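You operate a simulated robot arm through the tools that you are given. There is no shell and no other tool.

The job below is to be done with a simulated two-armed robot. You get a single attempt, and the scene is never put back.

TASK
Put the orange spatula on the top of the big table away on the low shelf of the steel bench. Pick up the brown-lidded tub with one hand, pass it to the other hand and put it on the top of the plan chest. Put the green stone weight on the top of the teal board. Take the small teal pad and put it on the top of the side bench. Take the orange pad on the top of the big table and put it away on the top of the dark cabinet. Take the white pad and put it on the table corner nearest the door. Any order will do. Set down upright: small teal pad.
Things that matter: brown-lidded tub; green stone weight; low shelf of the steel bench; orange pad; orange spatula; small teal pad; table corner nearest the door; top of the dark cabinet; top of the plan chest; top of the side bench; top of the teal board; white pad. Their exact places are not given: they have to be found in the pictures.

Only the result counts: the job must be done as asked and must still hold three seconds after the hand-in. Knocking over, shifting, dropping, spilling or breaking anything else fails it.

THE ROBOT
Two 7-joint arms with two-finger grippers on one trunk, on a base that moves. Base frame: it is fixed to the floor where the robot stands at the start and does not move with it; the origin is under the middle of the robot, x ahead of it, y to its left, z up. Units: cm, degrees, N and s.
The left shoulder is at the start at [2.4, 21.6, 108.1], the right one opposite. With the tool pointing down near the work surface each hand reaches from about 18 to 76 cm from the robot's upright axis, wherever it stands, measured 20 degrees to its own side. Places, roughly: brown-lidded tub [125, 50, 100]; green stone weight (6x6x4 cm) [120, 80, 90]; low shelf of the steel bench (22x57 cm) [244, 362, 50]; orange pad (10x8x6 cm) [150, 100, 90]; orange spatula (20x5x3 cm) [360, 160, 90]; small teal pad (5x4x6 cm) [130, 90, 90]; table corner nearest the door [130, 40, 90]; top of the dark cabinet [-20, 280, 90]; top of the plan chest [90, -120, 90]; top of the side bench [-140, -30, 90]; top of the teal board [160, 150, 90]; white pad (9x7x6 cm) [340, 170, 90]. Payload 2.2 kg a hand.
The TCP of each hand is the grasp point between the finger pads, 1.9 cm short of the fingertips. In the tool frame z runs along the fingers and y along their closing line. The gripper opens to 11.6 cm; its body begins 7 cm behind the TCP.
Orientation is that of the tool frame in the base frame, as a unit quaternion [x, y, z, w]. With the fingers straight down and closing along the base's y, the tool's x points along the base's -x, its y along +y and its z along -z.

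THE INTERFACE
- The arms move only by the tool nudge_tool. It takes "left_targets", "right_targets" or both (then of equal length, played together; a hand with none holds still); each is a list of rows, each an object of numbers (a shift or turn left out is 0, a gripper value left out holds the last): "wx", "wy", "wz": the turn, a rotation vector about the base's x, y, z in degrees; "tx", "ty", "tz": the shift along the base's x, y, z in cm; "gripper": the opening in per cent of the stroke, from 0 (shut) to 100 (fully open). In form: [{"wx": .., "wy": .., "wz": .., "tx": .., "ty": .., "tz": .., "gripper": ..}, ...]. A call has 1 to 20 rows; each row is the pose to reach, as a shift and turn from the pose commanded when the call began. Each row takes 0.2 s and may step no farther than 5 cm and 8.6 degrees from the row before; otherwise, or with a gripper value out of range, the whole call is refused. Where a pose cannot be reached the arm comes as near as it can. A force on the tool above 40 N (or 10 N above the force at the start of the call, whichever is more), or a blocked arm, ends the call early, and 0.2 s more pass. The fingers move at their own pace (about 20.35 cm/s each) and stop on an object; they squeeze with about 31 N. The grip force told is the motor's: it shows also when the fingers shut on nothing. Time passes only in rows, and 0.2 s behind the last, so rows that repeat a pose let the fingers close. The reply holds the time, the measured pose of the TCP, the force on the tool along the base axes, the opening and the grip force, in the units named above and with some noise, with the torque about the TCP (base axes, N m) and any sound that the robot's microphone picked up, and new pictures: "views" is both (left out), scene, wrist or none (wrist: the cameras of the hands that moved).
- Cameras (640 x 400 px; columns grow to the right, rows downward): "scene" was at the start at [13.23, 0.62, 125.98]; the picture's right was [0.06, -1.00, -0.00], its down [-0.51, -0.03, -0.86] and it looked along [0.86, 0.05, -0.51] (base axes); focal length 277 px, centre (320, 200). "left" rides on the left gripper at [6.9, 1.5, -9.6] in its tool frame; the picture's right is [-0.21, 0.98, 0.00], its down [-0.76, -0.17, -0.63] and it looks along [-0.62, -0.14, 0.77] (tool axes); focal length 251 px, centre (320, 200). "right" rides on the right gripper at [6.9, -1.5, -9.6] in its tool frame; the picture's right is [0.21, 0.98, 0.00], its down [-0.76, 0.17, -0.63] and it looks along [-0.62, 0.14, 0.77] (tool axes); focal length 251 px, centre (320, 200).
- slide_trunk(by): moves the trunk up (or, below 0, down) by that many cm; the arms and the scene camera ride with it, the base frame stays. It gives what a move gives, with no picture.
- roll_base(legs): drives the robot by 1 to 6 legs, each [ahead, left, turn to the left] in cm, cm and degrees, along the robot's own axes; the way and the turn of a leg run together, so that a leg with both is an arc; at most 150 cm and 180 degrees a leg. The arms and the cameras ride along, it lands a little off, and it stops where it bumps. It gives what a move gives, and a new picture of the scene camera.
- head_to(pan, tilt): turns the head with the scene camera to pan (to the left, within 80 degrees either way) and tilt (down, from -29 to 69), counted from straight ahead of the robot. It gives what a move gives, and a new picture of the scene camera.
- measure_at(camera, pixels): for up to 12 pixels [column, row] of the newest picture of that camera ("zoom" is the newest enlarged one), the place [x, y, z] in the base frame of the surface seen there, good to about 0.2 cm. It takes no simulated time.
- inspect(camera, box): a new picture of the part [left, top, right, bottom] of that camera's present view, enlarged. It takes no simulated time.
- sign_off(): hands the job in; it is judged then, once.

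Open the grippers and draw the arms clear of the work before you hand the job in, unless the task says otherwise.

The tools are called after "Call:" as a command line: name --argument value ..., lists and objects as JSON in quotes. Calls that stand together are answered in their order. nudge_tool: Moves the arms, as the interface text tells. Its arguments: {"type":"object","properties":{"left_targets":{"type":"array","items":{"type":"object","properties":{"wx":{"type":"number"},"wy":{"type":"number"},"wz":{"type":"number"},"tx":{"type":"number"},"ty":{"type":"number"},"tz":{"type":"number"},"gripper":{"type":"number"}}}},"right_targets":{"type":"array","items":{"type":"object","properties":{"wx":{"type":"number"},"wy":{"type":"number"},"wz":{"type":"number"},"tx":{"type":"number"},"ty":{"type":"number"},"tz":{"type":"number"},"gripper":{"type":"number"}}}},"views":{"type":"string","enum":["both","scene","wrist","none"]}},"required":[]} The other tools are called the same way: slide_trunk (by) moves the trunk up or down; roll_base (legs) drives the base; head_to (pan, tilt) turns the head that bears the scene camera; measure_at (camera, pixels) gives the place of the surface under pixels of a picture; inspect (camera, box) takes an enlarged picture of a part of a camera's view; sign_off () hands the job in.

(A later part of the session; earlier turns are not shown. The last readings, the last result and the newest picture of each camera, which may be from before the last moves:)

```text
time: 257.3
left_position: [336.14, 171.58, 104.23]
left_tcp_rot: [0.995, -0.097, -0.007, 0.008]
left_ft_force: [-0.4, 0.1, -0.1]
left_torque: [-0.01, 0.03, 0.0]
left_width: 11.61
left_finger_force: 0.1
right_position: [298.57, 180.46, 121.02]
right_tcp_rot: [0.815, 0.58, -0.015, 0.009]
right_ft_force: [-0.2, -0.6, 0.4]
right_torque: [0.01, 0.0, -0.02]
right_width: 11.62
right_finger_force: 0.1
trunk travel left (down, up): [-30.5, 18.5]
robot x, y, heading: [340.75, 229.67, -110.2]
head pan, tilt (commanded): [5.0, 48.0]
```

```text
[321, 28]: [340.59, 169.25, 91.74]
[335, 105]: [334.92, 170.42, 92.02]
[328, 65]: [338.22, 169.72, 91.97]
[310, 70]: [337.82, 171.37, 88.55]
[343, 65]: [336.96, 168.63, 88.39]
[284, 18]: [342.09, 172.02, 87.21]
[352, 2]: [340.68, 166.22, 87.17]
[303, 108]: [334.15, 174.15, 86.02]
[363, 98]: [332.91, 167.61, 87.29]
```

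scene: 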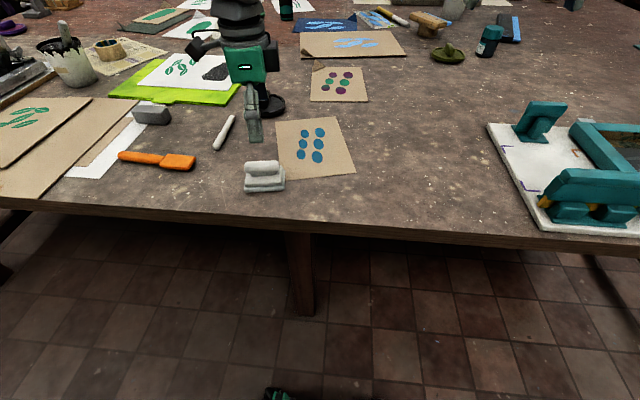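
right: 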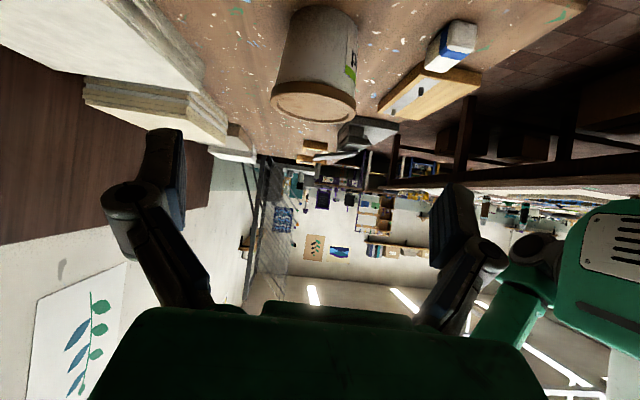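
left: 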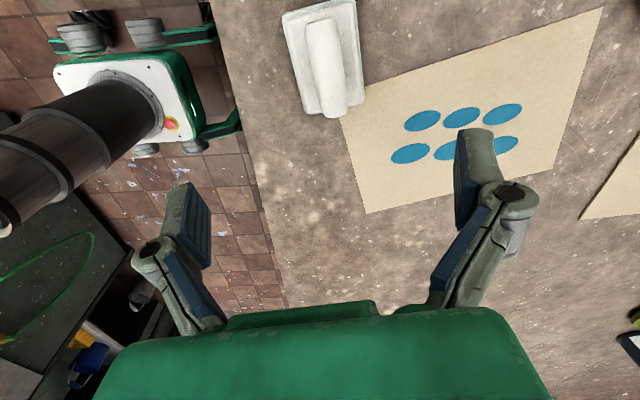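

Handle centre ≈ [337.55,169.85], axis 168°. I centre the left hand and go down to z≈92.5.

Call:
nudge_tool --left_targets '[{"tx": 0.7, "ty": -0.9, "tz": -2, "gripper": 60}, {"tx": 1.4, "ty": -1.7, "tz": -6, "gripper": 60}, {"tx": 1.4, "ty": -1.7, "tz": -10, "gripper": 60}, {"tx": 1.4, "ty": -1.7, "tz": -11.7, "gripper": 60}, {"tx": 1.4, "ty": -1.7, "tz": -11.7, "gripper": 60}]' --views "wrist"

```text
time: 258.5
left_position: [337.53, 170.08, 92.59]
left_tcp_rot: [0.995, -0.096, -0.007, 0.007]
left_ft_force: [-0.2, 0.0, 0.4]
left_torque: [-0.01, 0.01, -0.02]
left_width: 6.95
left_finger_force: 0.1
right_position: [298.55, 180.58, 120.9]
right_tcp_rot: [0.815, 0.579, -0.014, 0.009]
right_ft_force: [0.4, 0.9, -0.1]
right_torque: [-0.01, 0.02, 0.01]
right_width: 11.6
right_finger_force: 0.1
trunk travel left (down, up): [-30.5, 18.5]
robot x, y, heading: [340.81, 229.07, -110.2]
head pan, tilt (commanded): [5.0, 48.0]
```

left: 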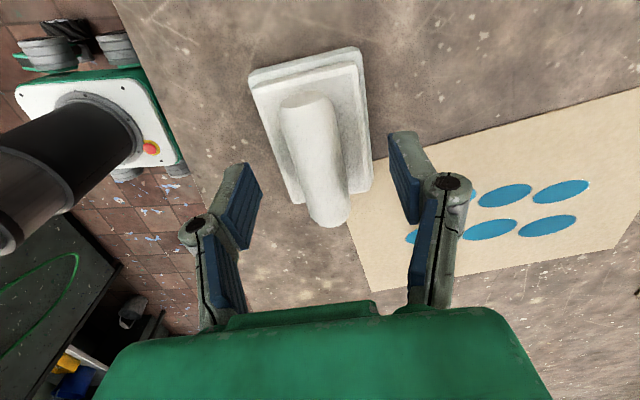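

The handle is between the fingers. I lower 1.3 cm and close, then lift.

Call:
nudge_tool --left_targets '[{"tz": -0.7, "gripper": 60}, {"tz": -1.3, "gripper": 60}, {"tz": -1.3, "gripper": 0}, {"tz": -1.3, "gripper": 0}, {"tz": -1.3, "gripper": 0}, {"tz": 1}, {"tz": 5}, {"tz": 9}, {"tz": 13}, {"tz": 17}, {"tz": 21}]' --views "both"

```text
time: 260.9
left_position: [337.43, 169.99, 113.72]
left_tcp_rot: [0.995, -0.097, -0.007, 0.006]
left_ft_force: [-0.4, -0.1, -1.5]
left_torque: [-0.01, -0.03, 0.01]
left_width: 2.65
left_finger_force: 30.8
right_position: [298.43, 180.67, 121.05]
right_tcp_rot: [0.815, 0.58, -0.014, 0.01]
right_ft_force: [-0.1, -0.3, 0.4]
right_torque: [-0.03, 0.02, 0.0]
right_width: 11.57
right_finger_force: 0.0
trunk travel left (down, up): [-30.5, 18.5]
robot x, y, heading: [340.96, 228.84, -110.0]
head pan, tilt (commanded): [5.0, 48.0]
```

scene: 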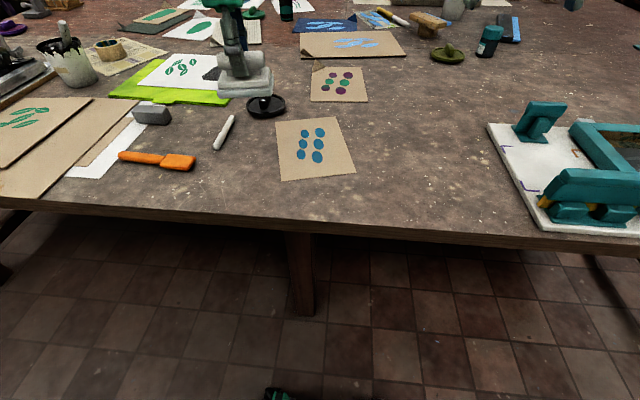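
left: 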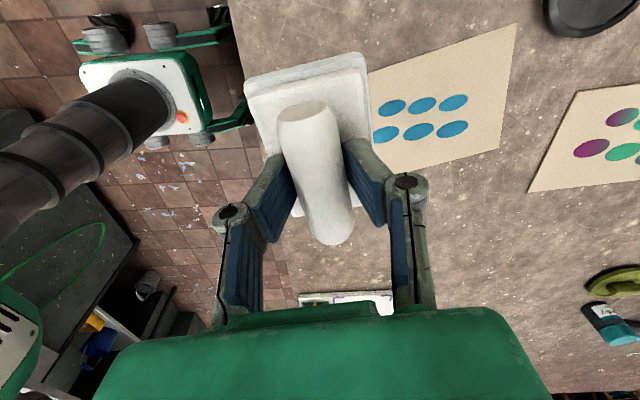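

The white pad is held. I shift the left hand to the left and up, then move the base left so the spatula comes in front of the right hand.

Call:
nudge_tool --left_targets '[{"tx": 3.5, "ty": -1.3, "tz": 2}, {"tx": 7, "ty": -2.6, "tz": 4}, {"tx": 10.5, "ty": -3.9, "tz": 6}, {"tx": 14, "ty": -5.2, "tz": 8}]' --views "none"

Call:
roll_base --legs '[[0, 40, 0]]'

```text
time: 261.9
left_position: [351.84, 164.59, 121.54]
left_tcp_rot: [0.995, -0.097, -0.008, 0.008]
left_ft_force: [-0.5, -0.6, -0.9]
left_torque: [-0.01, 0.02, -0.02]
left_width: 2.64
left_finger_force: 30.9
right_position: [298.72, 180.62, 121.09]
right_tcp_rot: [0.815, 0.579, -0.015, 0.007]
right_ft_force: [-0.2, 0.8, -0.2]
right_torque: [-0.02, 0.03, 0.0]
right_width: 11.61
right_finger_force: 0.0
trunk travel left (down, up): [-30.5, 18.5]
robot x, y, heading: [340.43, 229.34, -110.4]
head pan, tilt (commanded): [5.0, 48.0]
```

```text
time: 264.4
left_position: [389.99, 150.69, 121.41]
left_tcp_rot: [0.995, -0.095, -0.007, 0.006]
left_ft_force: [-0.3, 0.7, -1.0]
left_torque: [0.0, 0.0, 0.01]
left_width: 2.64
left_finger_force: 30.8
right_position: [337.0, 166.54, 121.07]
right_tcp_rot: [0.814, 0.58, -0.015, 0.008]
right_ft_force: [-0.4, 0.2, -0.4]
right_torque: [0.0, 0.02, -0.04]
right_width: 11.59
right_finger_force: 0.1
trunk travel left (down, up): [-30.5, 18.5]
robot x, y, heading: [378.79, 215.68, -110.1]
head pan, tilt (commanded): [5.0, 48.0]
```

scene: 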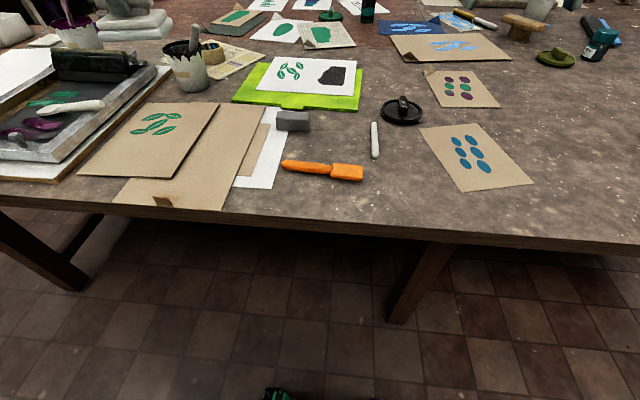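

The spatula lies at (322,170), nicely in front. I enlarge and measure it.

Call:
inspect --camera "scene" --box '[260, 120, 400, 207]'

Call:
measure_at --camera "scene" --pixels '[[283, 164], [295, 166], [310, 168], [325, 170], [331, 170], [345, 172], [361, 174], [334, 164], [362, 167], [334, 178], [310, 163], [310, 172]]'

```text
4.57 times, centred on (330, 164) of scene
```

zoom: 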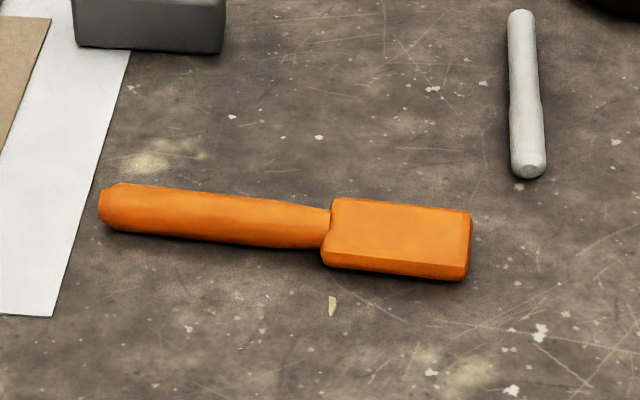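

```text
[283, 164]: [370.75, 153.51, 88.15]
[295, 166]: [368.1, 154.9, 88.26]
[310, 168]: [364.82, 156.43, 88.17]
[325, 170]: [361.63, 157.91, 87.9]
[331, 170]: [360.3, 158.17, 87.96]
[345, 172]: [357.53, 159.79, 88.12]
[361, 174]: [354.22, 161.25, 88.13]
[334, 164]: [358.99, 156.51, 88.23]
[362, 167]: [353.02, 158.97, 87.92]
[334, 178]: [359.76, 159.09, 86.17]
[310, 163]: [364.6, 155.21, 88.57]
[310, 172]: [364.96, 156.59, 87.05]
```

Spatula axis is ~156°, handle from neck [360.5,158] to [371,153.4]. I bring the right hand above the handle while turning it +85° so it points along the spatula.

Call:
nudge_tool --right_targets '[{"wz": 7.8, "tx": 2.3, "ty": -0.8, "tz": -1}, {"wz": 15.6, "tx": 4.6, "ty": -1.6, "tz": -2}, {"wz": 23.4, "tx": 6.9, "ty": -2.4, "tz": -3}, {"wz": 31.2, "tx": 9.2, "ty": -3.2, "tz": -4}, {"wz": 39, "tx": 11.5, "ty": -4, "tz": -5.5}, {"wz": 46.8, "tx": 13.8, "ty": -4.8, "tz": -7}, {"wz": 54.6, "tx": 16.1, "ty": -5.7, "tz": -8.5}, {"wz": 62.4, "tx": 18.4, "ty": -6.6, "tz": -10}, {"wz": 70.2, "tx": 20.7, "ty": -7.5, "tz": -11.5}, {"wz": 78, "tx": 23, "ty": -8.3, "tz": -13}, {"wz": 85, "tx": 25.1, "ty": -9, "tz": -15}, {"wz": 85, "tx": 25.1, "ty": -9, "tz": -15}]' --views "both"

```text
time: 267.0
left_position: [390.14, 151.22, 121.7]
left_tcp_rot: [0.995, -0.095, -0.009, 0.008]
left_ft_force: [0.9, -0.3, -0.4]
left_torque: [-0.02, 0.02, -0.02]
left_width: 2.61
left_finger_force: 31.7
right_position: [362.33, 157.97, 106.16]
right_tcp_rot: [0.206, 0.978, -0.005, 0.018]
right_ft_force: [-0.1, -0.5, -0.3]
right_torque: [0.03, 0.02, -0.01]
right_width: 11.62
right_finger_force: 0.1
trunk travel left (down, up): [-30.5, 18.5]
robot x, y, heading: [378.57, 215.69, -109.9]
head pan, tilt (commanded): [5.0, 48.0]
```

scene: 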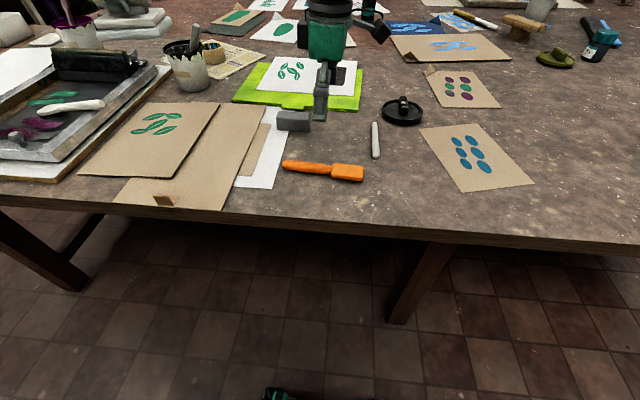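
right: 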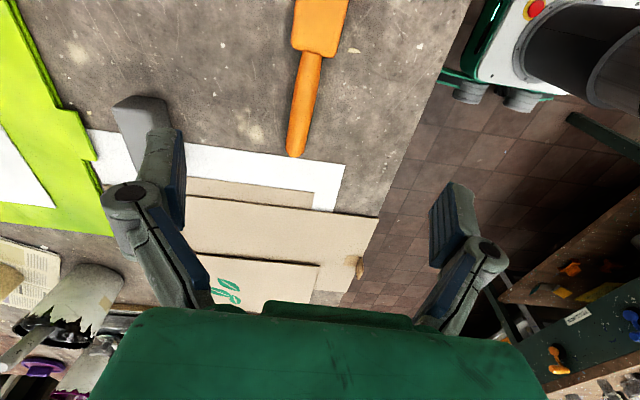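

The right wrist sees the spatula handle from (320,55) to (297,152). I measure it precisely.

Call:
measure_at --camera "right" --pixels '[[296, 150], [303, 110], [310, 75], [315, 58], [299, 90], [316, 90], [318, 30], [300, 25], [340, 25]]'

```text
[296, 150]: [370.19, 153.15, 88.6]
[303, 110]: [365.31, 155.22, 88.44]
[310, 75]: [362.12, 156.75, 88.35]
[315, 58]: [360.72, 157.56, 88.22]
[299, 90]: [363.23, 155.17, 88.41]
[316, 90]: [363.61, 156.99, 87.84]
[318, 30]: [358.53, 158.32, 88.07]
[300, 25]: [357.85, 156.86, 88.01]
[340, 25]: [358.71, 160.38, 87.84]
```

Centreline found: handle axis 155°, blade starts at ≈[360.4,157.6]. I tilt the right hand 36° so it points along the handle, staying above.

Call:
nudge_tool --right_targets '[{"wx": -3, "wy": -6.6}, {"wx": -6, "wy": -13.2}, {"wx": -9, "wy": -19.8, "tx": -0.2, "ty": -0.4}, {"wx": -12, "wy": -26.4, "tx": -0.4, "ty": -0.8, "tz": -2}, {"wx": -14.8, "wy": -32.8, "tx": -0.5, "ty": -1, "tz": -5}, {"wx": -14.8, "wy": -32.8, "tx": -0.5, "ty": -1, "tz": -8}, {"wx": -14.8, "wy": -32.8, "tx": -0.5, "ty": -1, "tz": -8}]' --views "both"

```text
time: 268.6
left_position: [390.28, 151.18, 121.7]
left_tcp_rot: [0.995, -0.095, -0.009, 0.008]
left_ft_force: [0.5, 0.3, -0.8]
left_torque: [-0.04, 0.01, 0.01]
left_width: 2.64
left_finger_force: 30.8
right_position: [361.95, 156.87, 98.15]
right_tcp_rot: [0.197, 0.924, -0.07, 0.319]
right_ft_force: [0.4, -0.1, -0.2]
right_torque: [-0.01, -0.01, -0.02]
right_width: 11.58
right_finger_force: 0.0
trunk travel left (down, up): [-30.5, 18.5]
robot x, y, heading: [378.78, 215.3, -109.9]
head pan, tilt (commanded): [5.0, 48.0]
```

scene: 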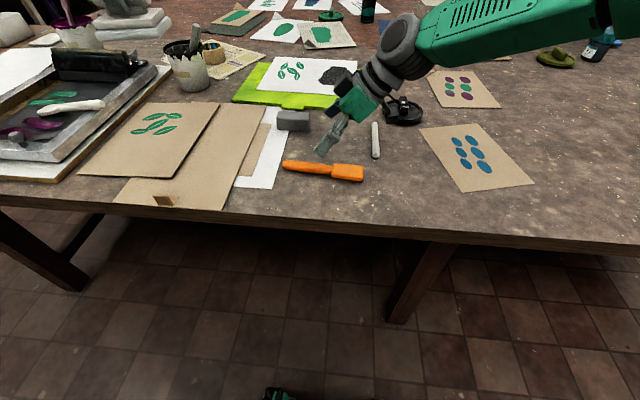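
right: 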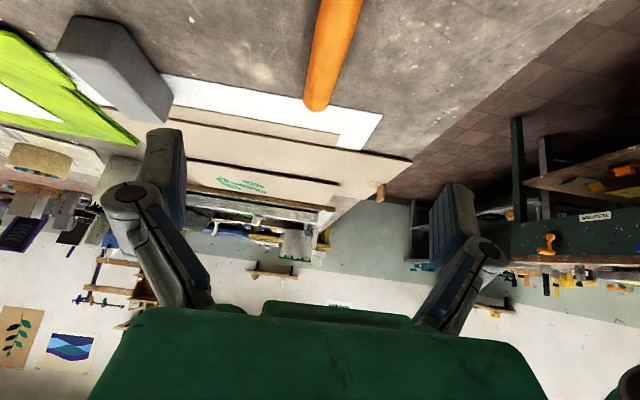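

Tilt 38°, azimuth -24°: good. I narrow the fingers to ~5 cm and descend to z≈90.

Call:
nudge_tool --right_targets '[{"gripper": 45}, {"tx": -0.1, "ty": 0.1, "tz": -3, "gripper": 45}, {"tx": -0.1, "ty": 0.1, "tz": -6, "gripper": 45}, {"tx": -0.1, "ty": 0.1, "tz": -8, "gripper": 45}, {"tx": -0.1, "ty": 0.1, "tz": -8, "gripper": 45}]' --views "both"

```text
time: 269.8
left_position: [390.18, 151.15, 121.69]
left_tcp_rot: [0.995, -0.094, -0.009, 0.008]
left_ft_force: [0.5, -0.3, -1.1]
left_torque: [0.02, -0.03, 0.01]
left_width: 2.63
left_finger_force: 30.8
right_position: [361.66, 156.96, 90.16]
right_tcp_rot: [0.196, 0.925, -0.071, 0.318]
right_ft_force: [-0.9, 0.3, 0.8]
right_torque: [0.0, 0.02, -0.01]
right_width: 5.24
right_finger_force: 0.1
trunk travel left (down, up): [-30.5, 18.5]
robot x, y, heading: [378.81, 215.48, -110.0]
head pan, tilt (commanded): [5.0, 48.0]
```

scene: 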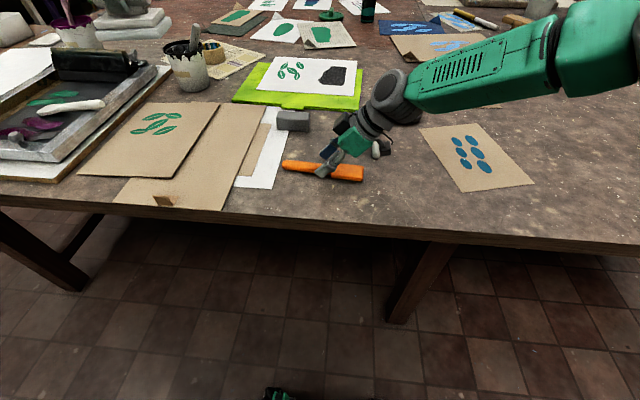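
right: 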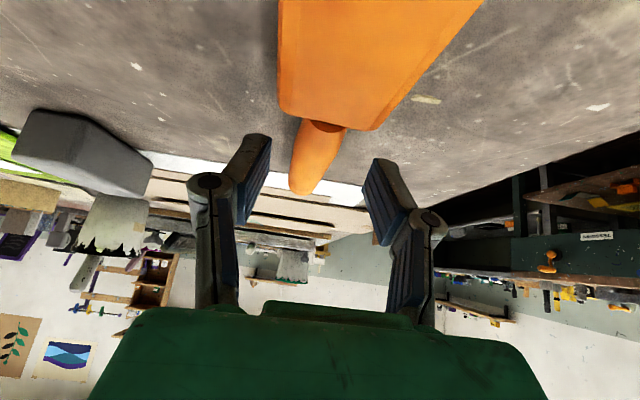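

The handle is between the fingertips and the camera clears the blade. I go down 1.4 cm more, watching the force, then close.

Call:
nudge_tool --right_targets '[{"tz": -0.7, "gripper": 45}, {"tz": -1.2, "gripper": 45}, {"tz": -1.45, "gripper": 45}]' --views "wrist"

```text
time: 270.6
left_position: [390.26, 151.06, 121.7]
left_tcp_rot: [0.995, -0.095, -0.009, 0.008]
left_ft_force: [-0.4, -1.2, -0.7]
left_torque: [0.01, -0.01, 0.03]
left_width: 2.64
left_finger_force: 31.5
right_position: [361.8, 157.01, 88.81]
right_tcp_rot: [0.198, 0.924, -0.071, 0.319]
right_ft_force: [0.8, -0.2, -0.1]
right_torque: [0.03, 0.02, 0.0]
right_width: 5.22
right_finger_force: 0.0
trunk travel left (down, up): [-30.5, 18.5]
robot x, y, heading: [378.86, 215.69, -109.8]
head pan, tilt (commanded): [5.0, 48.0]
```

right: 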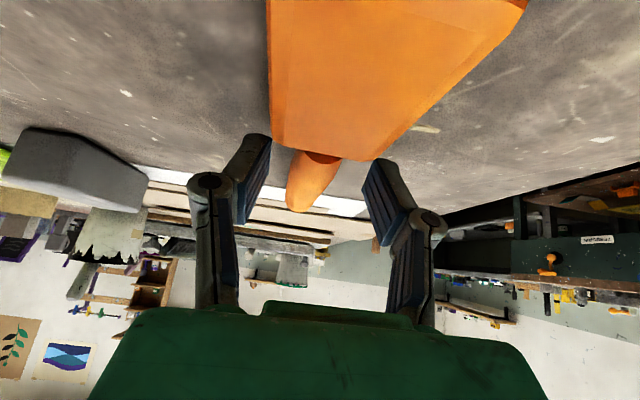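

No contact yet; fingertips flank the handle just ahead of the blade. I close the right gripper.

Call:
nudge_tool --right_targets '[{"gripper": 15}, {"gripper": 0}, {"gripper": 0}, {"gripper": 0}]' --views "both"

```text
time: 271.6
left_position: [390.31, 151.05, 121.67]
left_tcp_rot: [0.996, -0.094, -0.009, 0.008]
left_ft_force: [0.3, 0.6, 0.0]
left_torque: [-0.05, -0.02, -0.02]
left_width: 2.61
left_finger_force: 31.4
right_position: [361.75, 156.93, 88.86]
right_tcp_rot: [0.197, 0.924, -0.071, 0.319]
right_ft_force: [1.0, -0.8, 1.0]
right_torque: [-0.06, -0.05, -0.04]
right_width: 2.55
right_finger_force: 31.3
trunk travel left (down, up): [-30.5, 18.5]
robot x, y, heading: [378.69, 215.14, -110.2]
head pan, tilt (commanded): [5.0, 48.0]
```

scene: 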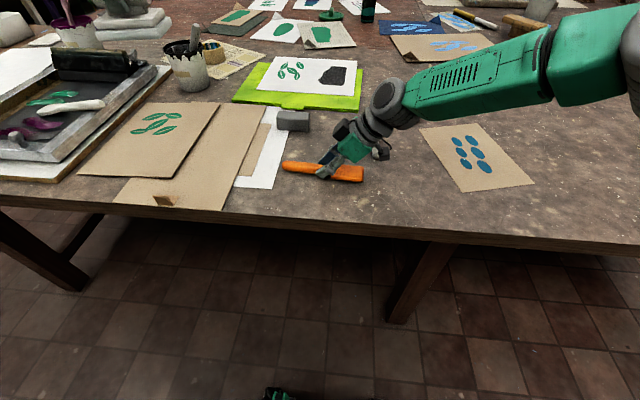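
right: 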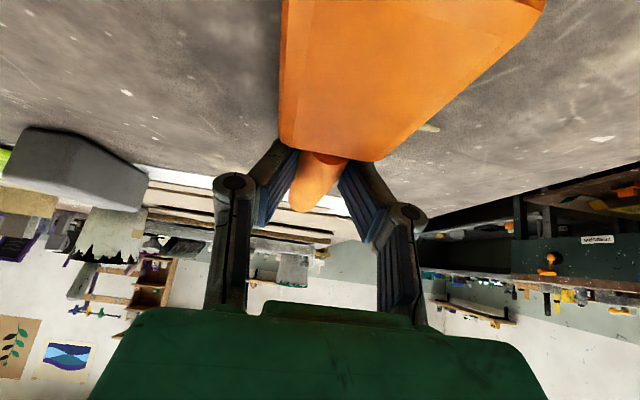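

Gripped (2.55 cm, 31 N). I lift a little and check the spatula comes level.

Call:
nudge_tool --right_targets '[{"tz": 1}, {"tz": 3}, {"tz": 6}, {"tz": 10}, {"tz": 14}, {"tz": 18}]' --views "both"

```text
time: 273.0
left_position: [390.29, 151.22, 121.72]
left_tcp_rot: [0.995, -0.095, -0.009, 0.008]
left_ft_force: [0.9, -0.2, -0.8]
left_torque: [0.02, 0.05, -0.01]
left_width: 2.64
left_finger_force: 31.2
right_position: [361.78, 156.97, 106.89]
right_tcp_rot: [0.197, 0.924, -0.071, 0.319]
right_ft_force: [0.4, -0.2, -0.5]
right_torque: [-0.03, 0.03, -0.01]
right_width: 2.51
right_finger_force: 31.4
trunk travel left (down, up): [-30.5, 18.5]
robot x, y, heading: [378.57, 215.3, -109.7]
head pan, tilt (commanded): [5.0, 48.0]
```

scene: 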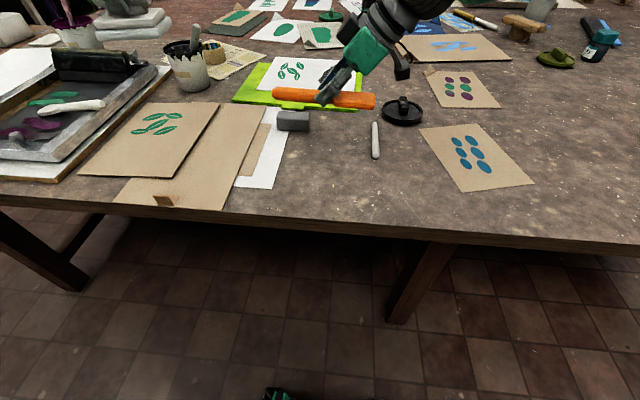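
right: 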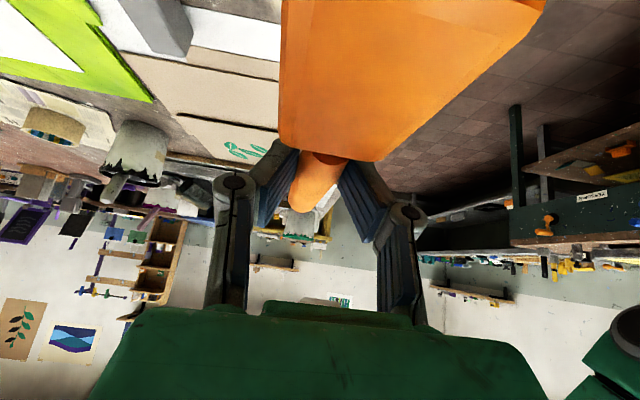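

The spatula is level in the right hand. I raise the trunk, back off from the table, turn and drive along the aisle toward the steel bench.

Call:
slide_trunk --by 15

Call:
roll_base --legs '[[-12, 0, 0], [0, 0, -90], [140, 0, 0], [50, 0, 0]]'

```text
time: 274.8
left_position: [390.28, 151.14, 136.66]
left_tcp_rot: [0.995, -0.095, -0.009, 0.009]
left_ft_force: [-0.1, 0.5, -0.3]
left_torque: [-0.02, -0.01, -0.03]
left_width: 2.65
left_finger_force: 31.3
right_position: [361.79, 156.91, 121.73]
right_tcp_rot: [0.197, 0.924, -0.071, 0.319]
right_ft_force: [0.4, 0.3, 0.5]
right_torque: [0.01, 0.03, 0.02]
right_width: 2.54
right_finger_force: 31.3
trunk travel left (down, up): [-45.5, 3.5]
robot x, y, heading: [378.89, 215.57, -109.9]
head pan, tilt (commanded): [5.0, 48.0]
```

```text
time: 288.9
left_position: [142.11, 282.87, 136.8]
left_tcp_rot: [-0.631, 0.775, 0.013, -0.001]
left_ft_force: [0.2, 0.1, -0.3]
left_torque: [-0.01, 0.01, -0.01]
left_width: 2.64
left_finger_force: 31.0
right_position: [148.3, 311.31, 121.91]
right_tcp_rot: [0.797, 0.508, -0.277, 0.173]
right_ft_force: [0.2, -0.5, -0.7]
right_torque: [0.0, 0.02, 0.04]
right_width: 2.53
right_finger_force: 30.7
trunk travel left (down, up): [-45.5, 3.5]
robot x, y, heading: [206.35, 293.05, 159.3]
head pan, tilt (commanded): [5.0, 48.0]
```

scene: 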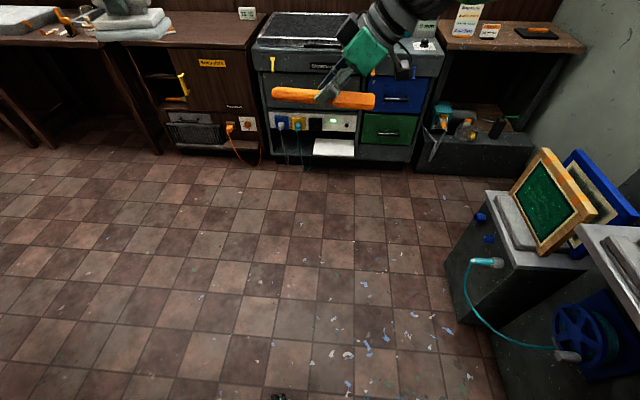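

I measure the heights of the screens on the right before turning toward the bench.

Call:
measure_at --camera "scene" --pixels '[[546, 150], [596, 212], [575, 155], [540, 250], [490, 195], [605, 180], [470, 265], [635, 240]]'

```text
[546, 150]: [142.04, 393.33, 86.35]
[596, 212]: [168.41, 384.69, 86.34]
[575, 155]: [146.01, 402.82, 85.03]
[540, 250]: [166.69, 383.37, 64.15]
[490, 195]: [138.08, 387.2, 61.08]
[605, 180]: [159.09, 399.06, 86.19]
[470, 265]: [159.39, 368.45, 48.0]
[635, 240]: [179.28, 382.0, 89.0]
```

The screens are low and out of the sweep. I turn right 90° to face the steel bench.

Call:
roll_base --legs '[[-5, 0, 0], [0, 0, -90]]'

Call:
head_to --pan 0 --tilt 40

```text
time: 293.6
left_position: [198.91, 355.33, 136.95]
left_tcp_rot: [0.091, 0.996, 0.011, 0.009]
left_ft_force: [0.2, 0.1, -0.6]
left_torque: [-0.01, 0.02, -0.01]
left_width: 2.63
left_finger_force: 31.1
right_position: [227.43, 349.72, 122.11]
right_tcp_rot: [0.925, -0.192, -0.319, -0.071]
right_ft_force: [-0.3, -0.9, -0.8]
right_torque: [-0.01, 0.01, 0.01]
right_width: 2.53
right_finger_force: 30.9
trunk travel left (down, up): [-45.5, 3.5]
robot x, y, heading: [211.55, 291.7, 70.6]
head pan, tilt (commanded): [5.0, 48.0]
```

scene: 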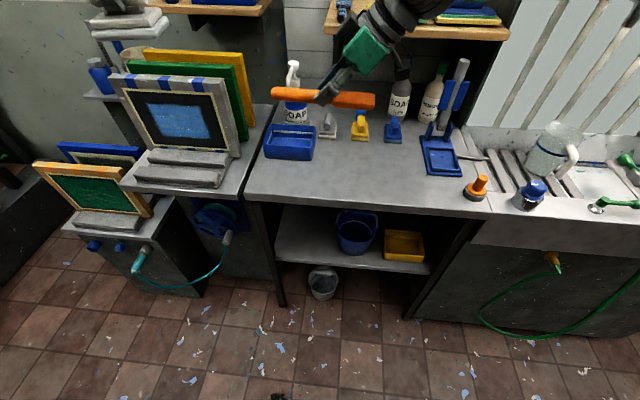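

```text
time: 294.3
left_position: [198.93, 354.89, 137.17]
left_tcp_rot: [0.091, 0.996, 0.011, 0.009]
left_ft_force: [0.2, 0.0, -0.8]
left_torque: [0.03, 0.06, 0.01]
left_width: 2.62
left_finger_force: 30.9
right_position: [227.55, 349.39, 122.16]
right_tcp_rot: [0.925, -0.192, -0.319, -0.072]
right_ft_force: [0.0, -0.3, -1.3]
right_torque: [-0.02, 0.01, -0.03]
right_width: 2.54
right_finger_force: 30.7
trunk travel left (down, up): [-45.5, 3.5]
robot x, y, heading: [211.43, 291.42, 70.6]
head pan, tilt (commanded): [0.0, 40.0]
```

scene: 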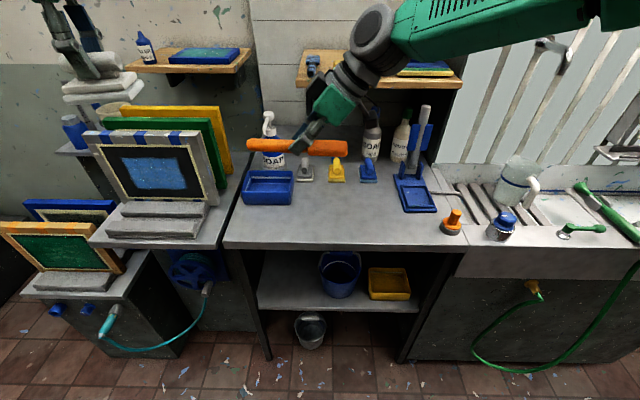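

I see the free left part of the low shelf around (285,285). I back off and lower the trunk to look into the shelf.

Call:
roll_base --legs '[[-22, 0, 0]]'

Call:
slide_trunk --by -44

Call:
head_to --pan 0 --tilt 28

```text
time: 296.0
left_position: [191.81, 334.33, 137.08]
left_tcp_rot: [0.092, 0.996, 0.01, 0.009]
left_ft_force: [-0.7, 0.1, -1.1]
left_torque: [0.02, 0.02, 0.0]
left_width: 2.63
left_finger_force: 31.1
right_position: [220.22, 328.86, 122.13]
right_tcp_rot: [0.925, -0.192, -0.319, -0.071]
right_ft_force: [-0.3, -0.9, -0.7]
right_torque: [-0.02, 0.0, -0.03]
right_width: 2.55
right_finger_force: 31.0
trunk travel left (down, up): [-45.5, 3.5]
robot x, y, heading: [203.61, 270.75, 70.6]
head pan, tilt (commanded): [0.0, 40.0]
```

scene: 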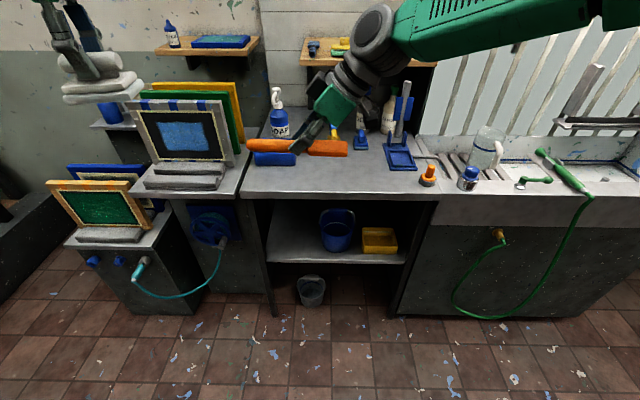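

```text
refused: -44 is not a number from -40 to 40
```

```text
time: 296.7
left_position: [191.42, 333.47, 137.51]
left_tcp_rot: [0.092, 0.996, 0.014, 0.011]
left_ft_force: [0.5, -0.1, -0.9]
left_torque: [0.01, 0.02, 0.0]
left_width: 2.64
left_finger_force: 31.0
right_position: [220.01, 327.98, 122.57]
right_tcp_rot: [0.926, -0.192, -0.317, -0.076]
right_ft_force: [0.8, -0.1, -0.4]
right_torque: [0.02, -0.02, 0.05]
right_width: 2.55
right_finger_force: 31.1
trunk travel left (down, up): [-45.5, 3.5]
robot x, y, heading: [203.72, 270.78, 70.6]
head pan, tilt (commanded): [0.0, 28.0]
```

scene: 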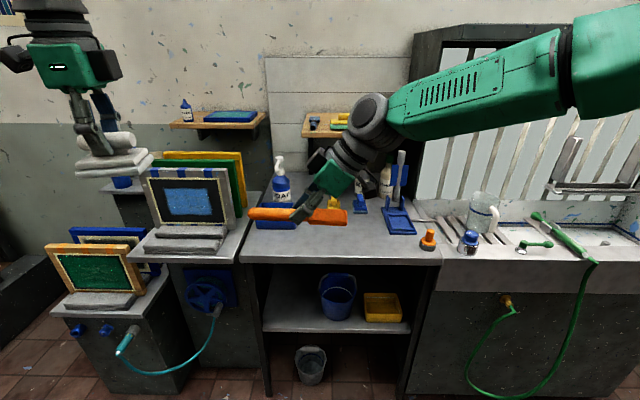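

The step limit is 40; I lower the trunk by 38.

Call:
slide_trunk --by -38

Call:
head_to --pan 0 --tilt 30

```text
time: 300.4
left_position: [191.6, 333.46, 99.42]
left_tcp_rot: [0.091, 0.996, 0.014, 0.01]
left_ft_force: [0.4, -0.2, -0.3]
left_torque: [0.04, 0.04, 0.02]
left_width: 2.64
left_finger_force: 31.1
right_position: [220.19, 327.93, 84.43]
right_tcp_rot: [0.926, -0.191, -0.318, -0.074]
right_ft_force: [-0.4, 0.3, -0.3]
right_torque: [0.01, -0.01, 0.01]
right_width: 2.51
right_finger_force: 30.8
trunk travel left (down, up): [-7.5, 41.5]
robot x, y, heading: [203.85, 270.97, 70.7]
head pan, tilt (commanded): [0.0, 28.0]
```

```text
time: 301.0
left_position: [191.63, 333.52, 99.32]
left_tcp_rot: [0.092, 0.996, 0.014, 0.009]
left_ft_force: [-0.4, 0.1, 0.2]
left_torque: [0.0, -0.01, 0.02]
left_width: 2.63
left_finger_force: 31.3
right_position: [220.13, 328.01, 84.46]
right_tcp_rot: [0.926, -0.192, -0.318, -0.074]
right_ft_force: [-0.8, -0.7, -1.3]
right_torque: [-0.02, 0.01, 0.02]
right_width: 2.54
right_finger_force: 31.2
trunk travel left (down, up): [-7.5, 41.5]
robot x, y, heading: [203.75, 270.78, 70.6]
head pan, tilt (commanded): [0.0, 30.0]
```

scene: 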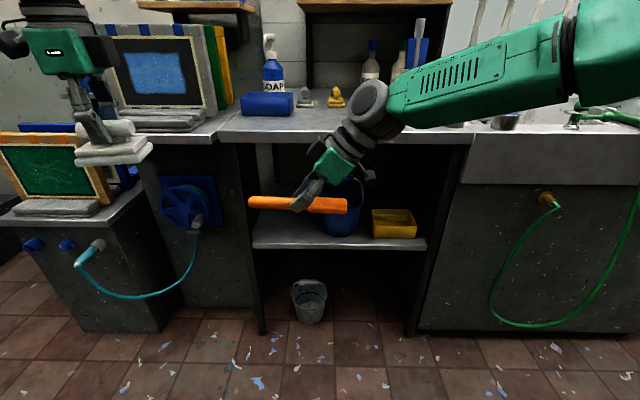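

Now the shelf can be seen from the front. I measure its surface, the post, the bucket and the tray.

Call:
measure_at --camera "scene" --pixels '[[262, 240], [300, 238], [280, 225], [320, 233], [330, 225], [256, 225], [310, 220], [345, 232], [375, 232], [258, 180], [290, 215], [300, 245]]'

Call:
inspect --camera "scene" --box '[230, 120, 450, 270]'

```text
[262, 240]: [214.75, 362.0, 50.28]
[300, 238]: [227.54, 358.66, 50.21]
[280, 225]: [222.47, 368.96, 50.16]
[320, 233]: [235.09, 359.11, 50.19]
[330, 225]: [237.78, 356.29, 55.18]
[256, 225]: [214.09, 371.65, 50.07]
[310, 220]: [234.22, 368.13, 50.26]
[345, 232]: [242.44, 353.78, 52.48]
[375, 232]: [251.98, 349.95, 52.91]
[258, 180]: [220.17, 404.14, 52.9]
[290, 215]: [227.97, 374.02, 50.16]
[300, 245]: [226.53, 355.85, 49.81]
```

```text
2.67 times, centred on (340, 195) of scene
```

zoom: 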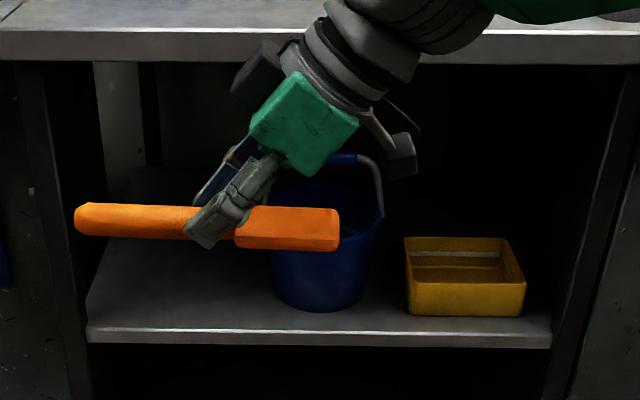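

Shelf top z=50.2, free width from the post (u≈-7) to the bucket ≈23 cm. I pull the left hand back, and turn the right hand to point into the shelf while lowering it.

Call:
nudge_tool --left_targets '[{"tx": -1.2, "ty": -3.4, "tz": 1}, {"tx": -2.4, "ty": -6.8, "tz": 2}, {"tx": -3.6, "ty": -10.2, "tz": 4}, {"tx": -4.8, "ty": -13.6, "tz": 6}, {"tx": -6, "ty": -17, "tz": 8}, {"tx": -7.2, "ty": -20.4, "tz": 8}, {"tx": -8.3, "ty": -23.6, "tz": 8}, {"tx": -8.3, "ty": -23.6, "tz": 8}, {"tx": -8.3, "ty": -23.6, "tz": 8}]' --right_targets '[{"wz": -7.8}, {"wz": -15.6}, {"wz": -23.4}, {"wz": -31.2, "tz": -3}, {"wz": -39, "tz": -6}, {"wz": -46.8, "tz": -9}, {"wz": -54.6, "tz": -12}, {"wz": -62, "tz": -15}, {"wz": -62, "tz": -18}]' --views "both"

Call:
measure_at --camera "scene" --pixels '[[310, 300], [190, 205], [250, 200], [255, 310], [415, 310]]'

```text
time: 303.0
left_position: [183.3, 309.83, 107.45]
left_tcp_rot: [0.091, 0.996, 0.014, 0.009]
left_ft_force: [-0.3, -0.2, -0.1]
left_torque: [-0.01, 0.02, 0.03]
left_width: 2.65
left_finger_force: 31.2
right_position: [220.91, 328.3, 66.86]
right_tcp_rot: [0.688, -0.647, -0.238, -0.229]
right_ft_force: [0.6, -0.2, -0.4]
right_torque: [-0.03, 0.01, 0.02]
right_width: 2.51
right_finger_force: 31.1
right hand out of reach, approached as far as the arm can: row 8
trunk travel left (down, up): [-7.5, 41.5]
robot x, y, heading: [203.98, 270.74, 70.5]
head pan, tilt (commanded): [0.0, 30.0]
```

scene: 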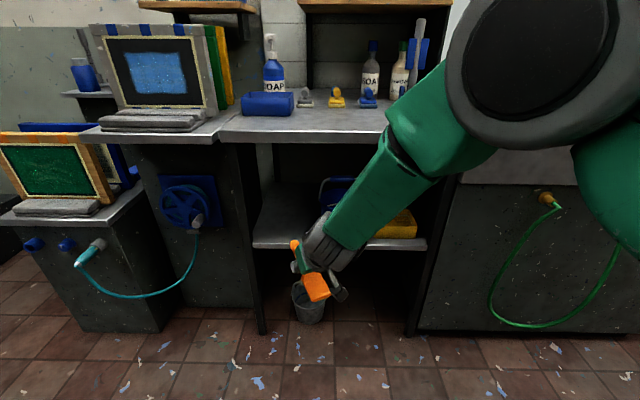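
right: 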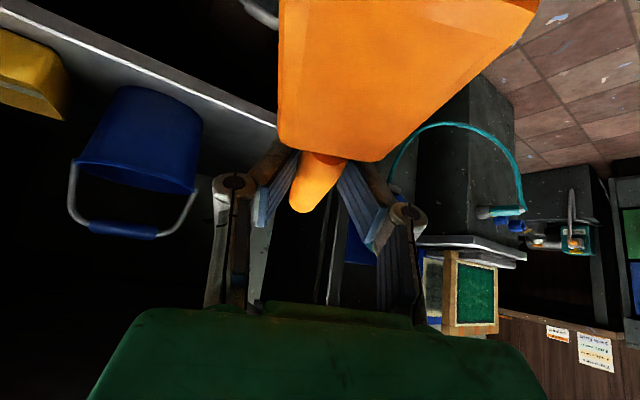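
left: 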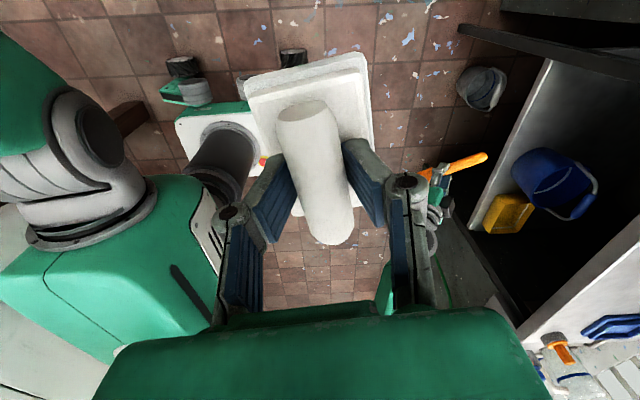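

```text
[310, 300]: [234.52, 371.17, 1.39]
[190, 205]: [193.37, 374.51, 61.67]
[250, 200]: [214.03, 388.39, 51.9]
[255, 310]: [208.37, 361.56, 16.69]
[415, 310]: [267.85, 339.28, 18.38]
```

The right hand points into the shelf (azimuth 93°, tilt 38°). I measure the forearm and elbow to know the clearance to the bench top.

Call:
measure_at --camera "scene" --pixels '[[330, 245], [370, 190], [400, 140], [430, 100], [480, 130], [540, 70], [600, 120], [345, 295], [318, 288], [296, 245], [480, 20], [390, 115]]'

```text
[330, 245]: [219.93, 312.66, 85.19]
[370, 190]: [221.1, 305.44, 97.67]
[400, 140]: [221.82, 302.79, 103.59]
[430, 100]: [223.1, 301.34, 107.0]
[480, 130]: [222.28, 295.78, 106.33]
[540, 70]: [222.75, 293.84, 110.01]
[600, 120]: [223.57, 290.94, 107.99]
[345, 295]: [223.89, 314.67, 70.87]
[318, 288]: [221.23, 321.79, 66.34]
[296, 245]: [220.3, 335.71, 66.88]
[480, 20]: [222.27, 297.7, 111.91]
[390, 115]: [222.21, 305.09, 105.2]
```

Arm clearance to the bench top is fine once lower. I lower the trunk fully, the hand a bit more, and drive partly in.

Call:
slide_trunk --by -7.4

Call:
nudge_tool --right_targets '[{"tz": -1.5}, {"tz": -3}, {"tz": -4.2}, {"tz": -4.2}]' --views "none"

Call:
roll_base --legs '[[0, 10, 0], [18, 0, 0]]'

```text
time: 304.1
left_position: [183.28, 309.88, 100.02]
left_tcp_rot: [0.092, 0.996, 0.014, 0.01]
left_ft_force: [0.5, -0.2, 0.0]
left_torque: [-0.02, 0.0, 0.03]
left_width: 2.63
left_finger_force: 31.3
right_position: [221.04, 328.2, 59.28]
right_tcp_rot: [0.688, -0.648, -0.235, -0.228]
right_ft_force: [-0.7, 0.4, -1.0]
right_torque: [-0.03, 0.0, 0.02]
right_width: 2.52
right_finger_force: 31.7
trunk travel left (down, up): [-0.1, 48.9]
robot x, y, heading: [203.75, 270.98, 70.7]
head pan, tilt (commanded): [0.0, 30.0]
```

```text
time: 305.1
left_position: [183.28, 309.88, 99.97]
left_tcp_rot: [0.091, 0.996, 0.015, 0.009]
left_ft_force: [0.1, 0.4, -1.5]
left_torque: [-0.04, 0.01, 0.02]
left_width: 2.65
left_finger_force: 31.2
right_position: [220.24, 328.02, 54.81]
right_tcp_rot: [0.695, -0.641, -0.234, -0.229]
right_ft_force: [0.0, 0.3, -1.0]
right_torque: [0.0, 0.06, 0.0]
right_width: 2.52
right_finger_force: 31.4
trunk travel left (down, up): [-0.1, 48.9]
robot x, y, heading: [203.82, 270.84, 70.6]
head pan, tilt (commanded): [0.0, 30.0]
```

```text
time: 307.4
left_position: [177.43, 331.28, 99.26]
left_tcp_rot: [0.092, 0.996, 0.01, 0.02]
left_ft_force: [-1.2, -0.1, -1.0]
left_torque: [-0.09, -0.12, -0.02]
left_width: 2.64
left_finger_force: 31.3
right_position: [215.13, 348.79, 54.65]
right_tcp_rot: [0.7, -0.637, -0.223, -0.233]
right_ft_force: [-2.2, 0.4, -1.4]
right_torque: [0.01, -0.18, -0.06]
right_width: 2.53
right_finger_force: 31.4
trunk travel left (down, up): [-0.1, 48.9]
robot x, y, heading: [199.98, 291.42, 70.3]
head pan, tilt (commanded): [0.0, 30.0]
```

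scene: 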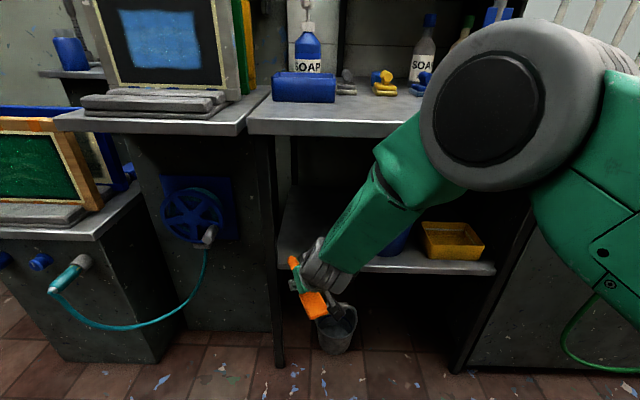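

The hand is at z 54.7 just before the shelf. I check the right wrist view before going in.

Call:
nudge_tool --right_targets '[{"tx": 1.2, "ty": -0.4}, {"tx": 2.4, "ty": -0.8}]' --views "wrist"

```text
time: 308.0
left_position: [178.03, 330.83, 99.79]
left_tcp_rot: [0.091, 0.996, 0.012, 0.015]
left_ft_force: [-1.2, 0.9, -1.2]
left_torque: [0.01, -0.11, -0.01]
left_width: 2.62
left_finger_force: 31.1
right_position: [217.38, 347.83, 54.99]
right_tcp_rot: [0.699, -0.636, -0.229, -0.232]
right_ft_force: [-1.4, 0.1, -0.7]
right_torque: [-0.02, -0.1, -0.08]
right_width: 2.5
right_finger_force: 31.3
trunk travel left (down, up): [-0.1, 48.9]
robot x, y, heading: [199.29, 291.66, 71.0]
head pan, tilt (commanded): [0.0, 30.0]
```

right: 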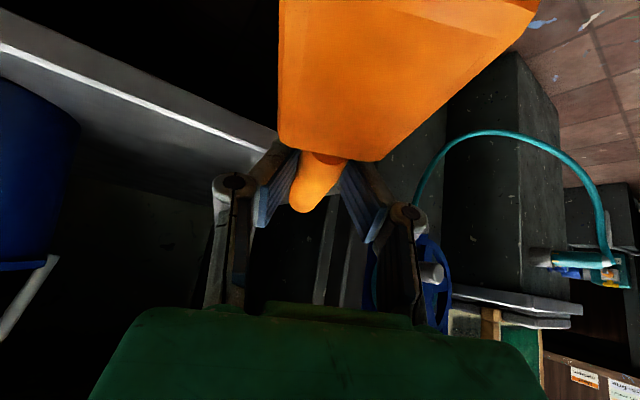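

The way in is clear: post to the right of the picture, bucket at left. I drive ahead 12 cm.

Call:
roll_base --legs '[[12, 0, 0]]'

Call:
inspect --camera "right" --box '[0, 0, 640, 400]'

```text
time: 309.2
left_position: [185.33, 341.18, 100.55]
left_tcp_rot: [0.093, 0.996, 0.016, 0.002]
left_ft_force: [1.8, 0.3, -2.1]
left_torque: [0.0, 0.08, -0.03]
left_width: 2.64
left_finger_force: 31.4
right_position: [223.97, 358.6, 54.89]
right_tcp_rot: [0.693, -0.641, -0.239, -0.226]
right_ft_force: [1.7, -1.0, -1.6]
right_torque: [0.03, 0.09, 0.11]
right_width: 2.55
right_finger_force: 30.9
trunk travel left (down, up): [-0.1, 48.9]
robot x, y, heading: [204.24, 302.49, 70.3]
head pan, tilt (commanded): [0.0, 30.0]
```

scene: 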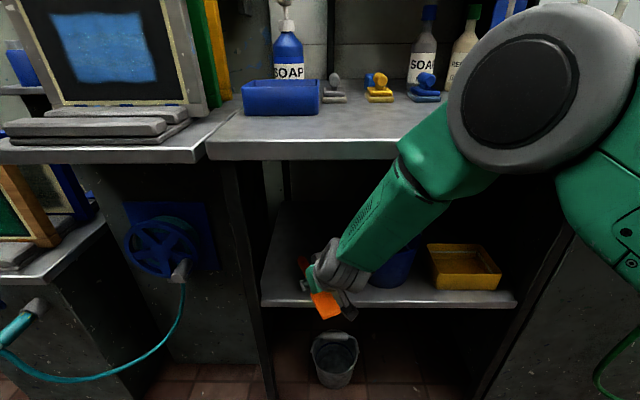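

```text
1.00 times, centred on (320, 200) of right (not enlarged: the box is as wide or as high as the picture)
```

zoom: 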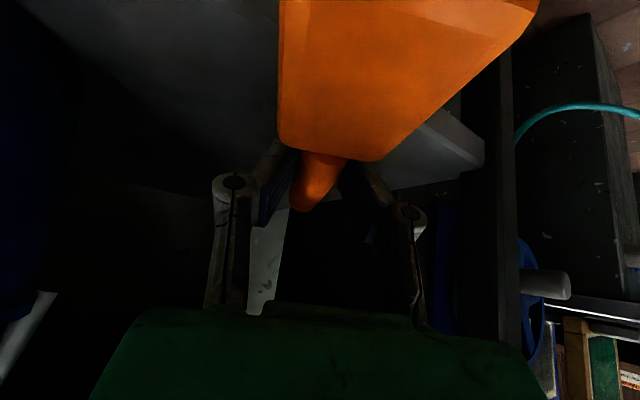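

The hand is entering under the bench top cleanly. I drive 8 cm further, slightly left.

Call:
roll_base --legs '[[8, 2, 0]]'

Call:
nudge_tool --right_targets '[{"tz": 0}, {"tz": 0}, {"tz": 0}]' --views "both"

```text
time: 310.3
left_position: [185.22, 349.59, 100.26]
left_tcp_rot: [0.092, 0.996, 0.015, 0.007]
left_ft_force: [0.2, -0.3, -0.8]
left_torque: [-0.05, -0.03, 0.01]
left_width: 2.64
left_finger_force: 30.9
right_position: [224.08, 366.89, 55.0]
right_tcp_rot: [0.694, -0.641, -0.235, -0.229]
right_ft_force: [0.1, 1.2, -0.9]
right_torque: [0.02, -0.03, 0.02]
right_width: 2.54
right_finger_force: 31.3
trunk travel left (down, up): [-0.1, 48.9]
robot x, y, heading: [205.01, 310.95, 70.4]
head pan, tilt (commanded): [0.0, 30.0]
```

scene: 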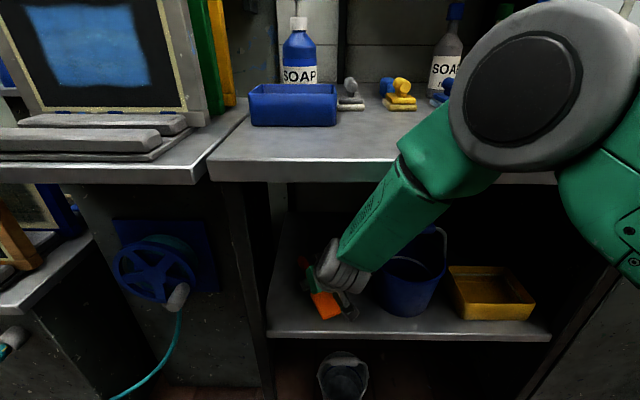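

```text
time: 311.1
left_position: [184.83, 349.14, 100.41]
left_tcp_rot: [0.092, 0.996, 0.017, 0.008]
left_ft_force: [0.3, 0.7, -0.3]
left_torque: [0.01, -0.02, -0.03]
left_width: 2.63
left_finger_force: 30.5
right_position: [224.04, 366.63, 55.2]
right_tcp_rot: [0.695, -0.639, -0.235, -0.229]
right_ft_force: [0.0, 0.2, -0.1]
right_torque: [0.0, -0.01, -0.01]
right_width: 2.49
right_finger_force: 31.0
trunk travel left (down, up): [-0.1, 48.9]
robot x, y, heading: [204.77, 310.6, 70.6]
head pan, tilt (commanded): [0.0, 30.0]
```

scene: 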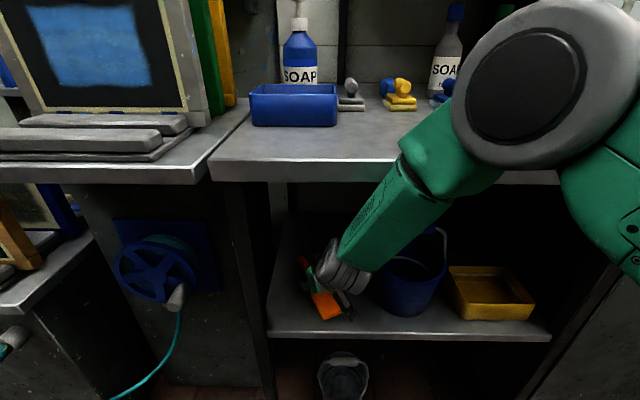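
right: 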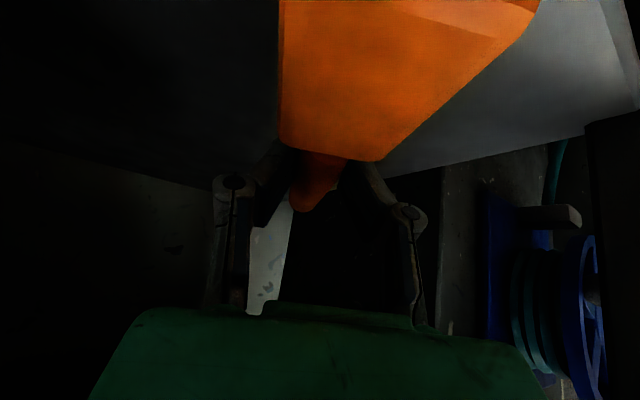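

Settled at [224,366.6,55.2], spatula over the shelf. I measure the shelf's back edge in the wrist view.

Call:
measure_at --camera "right" --pixels '[[500, 140], [560, 125], [400, 165], [430, 168], [470, 190], [303, 205], [270, 260], [600, 60], [450, 100], [200, 120], [460, 150], [410, 178]]'

Call:
measure_at --camera "scene" --pixels '[[300, 262], [325, 305], [330, 318], [300, 320], [285, 300], [290, 230], [330, 300], [340, 310], [380, 290], [395, 270]]'

```text
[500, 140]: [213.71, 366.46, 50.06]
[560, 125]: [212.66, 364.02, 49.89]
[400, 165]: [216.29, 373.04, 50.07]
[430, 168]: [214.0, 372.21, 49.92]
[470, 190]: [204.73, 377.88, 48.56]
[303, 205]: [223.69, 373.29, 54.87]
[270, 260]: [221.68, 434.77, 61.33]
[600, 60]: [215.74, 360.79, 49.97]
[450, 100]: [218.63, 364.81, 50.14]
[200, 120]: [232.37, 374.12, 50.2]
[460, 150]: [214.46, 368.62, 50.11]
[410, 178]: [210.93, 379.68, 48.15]
```

```text
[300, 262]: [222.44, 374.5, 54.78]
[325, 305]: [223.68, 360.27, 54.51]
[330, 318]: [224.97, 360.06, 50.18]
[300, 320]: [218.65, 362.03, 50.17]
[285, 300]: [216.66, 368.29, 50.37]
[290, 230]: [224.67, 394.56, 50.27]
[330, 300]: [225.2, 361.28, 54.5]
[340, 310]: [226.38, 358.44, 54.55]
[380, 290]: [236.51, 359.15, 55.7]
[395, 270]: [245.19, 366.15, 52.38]
```

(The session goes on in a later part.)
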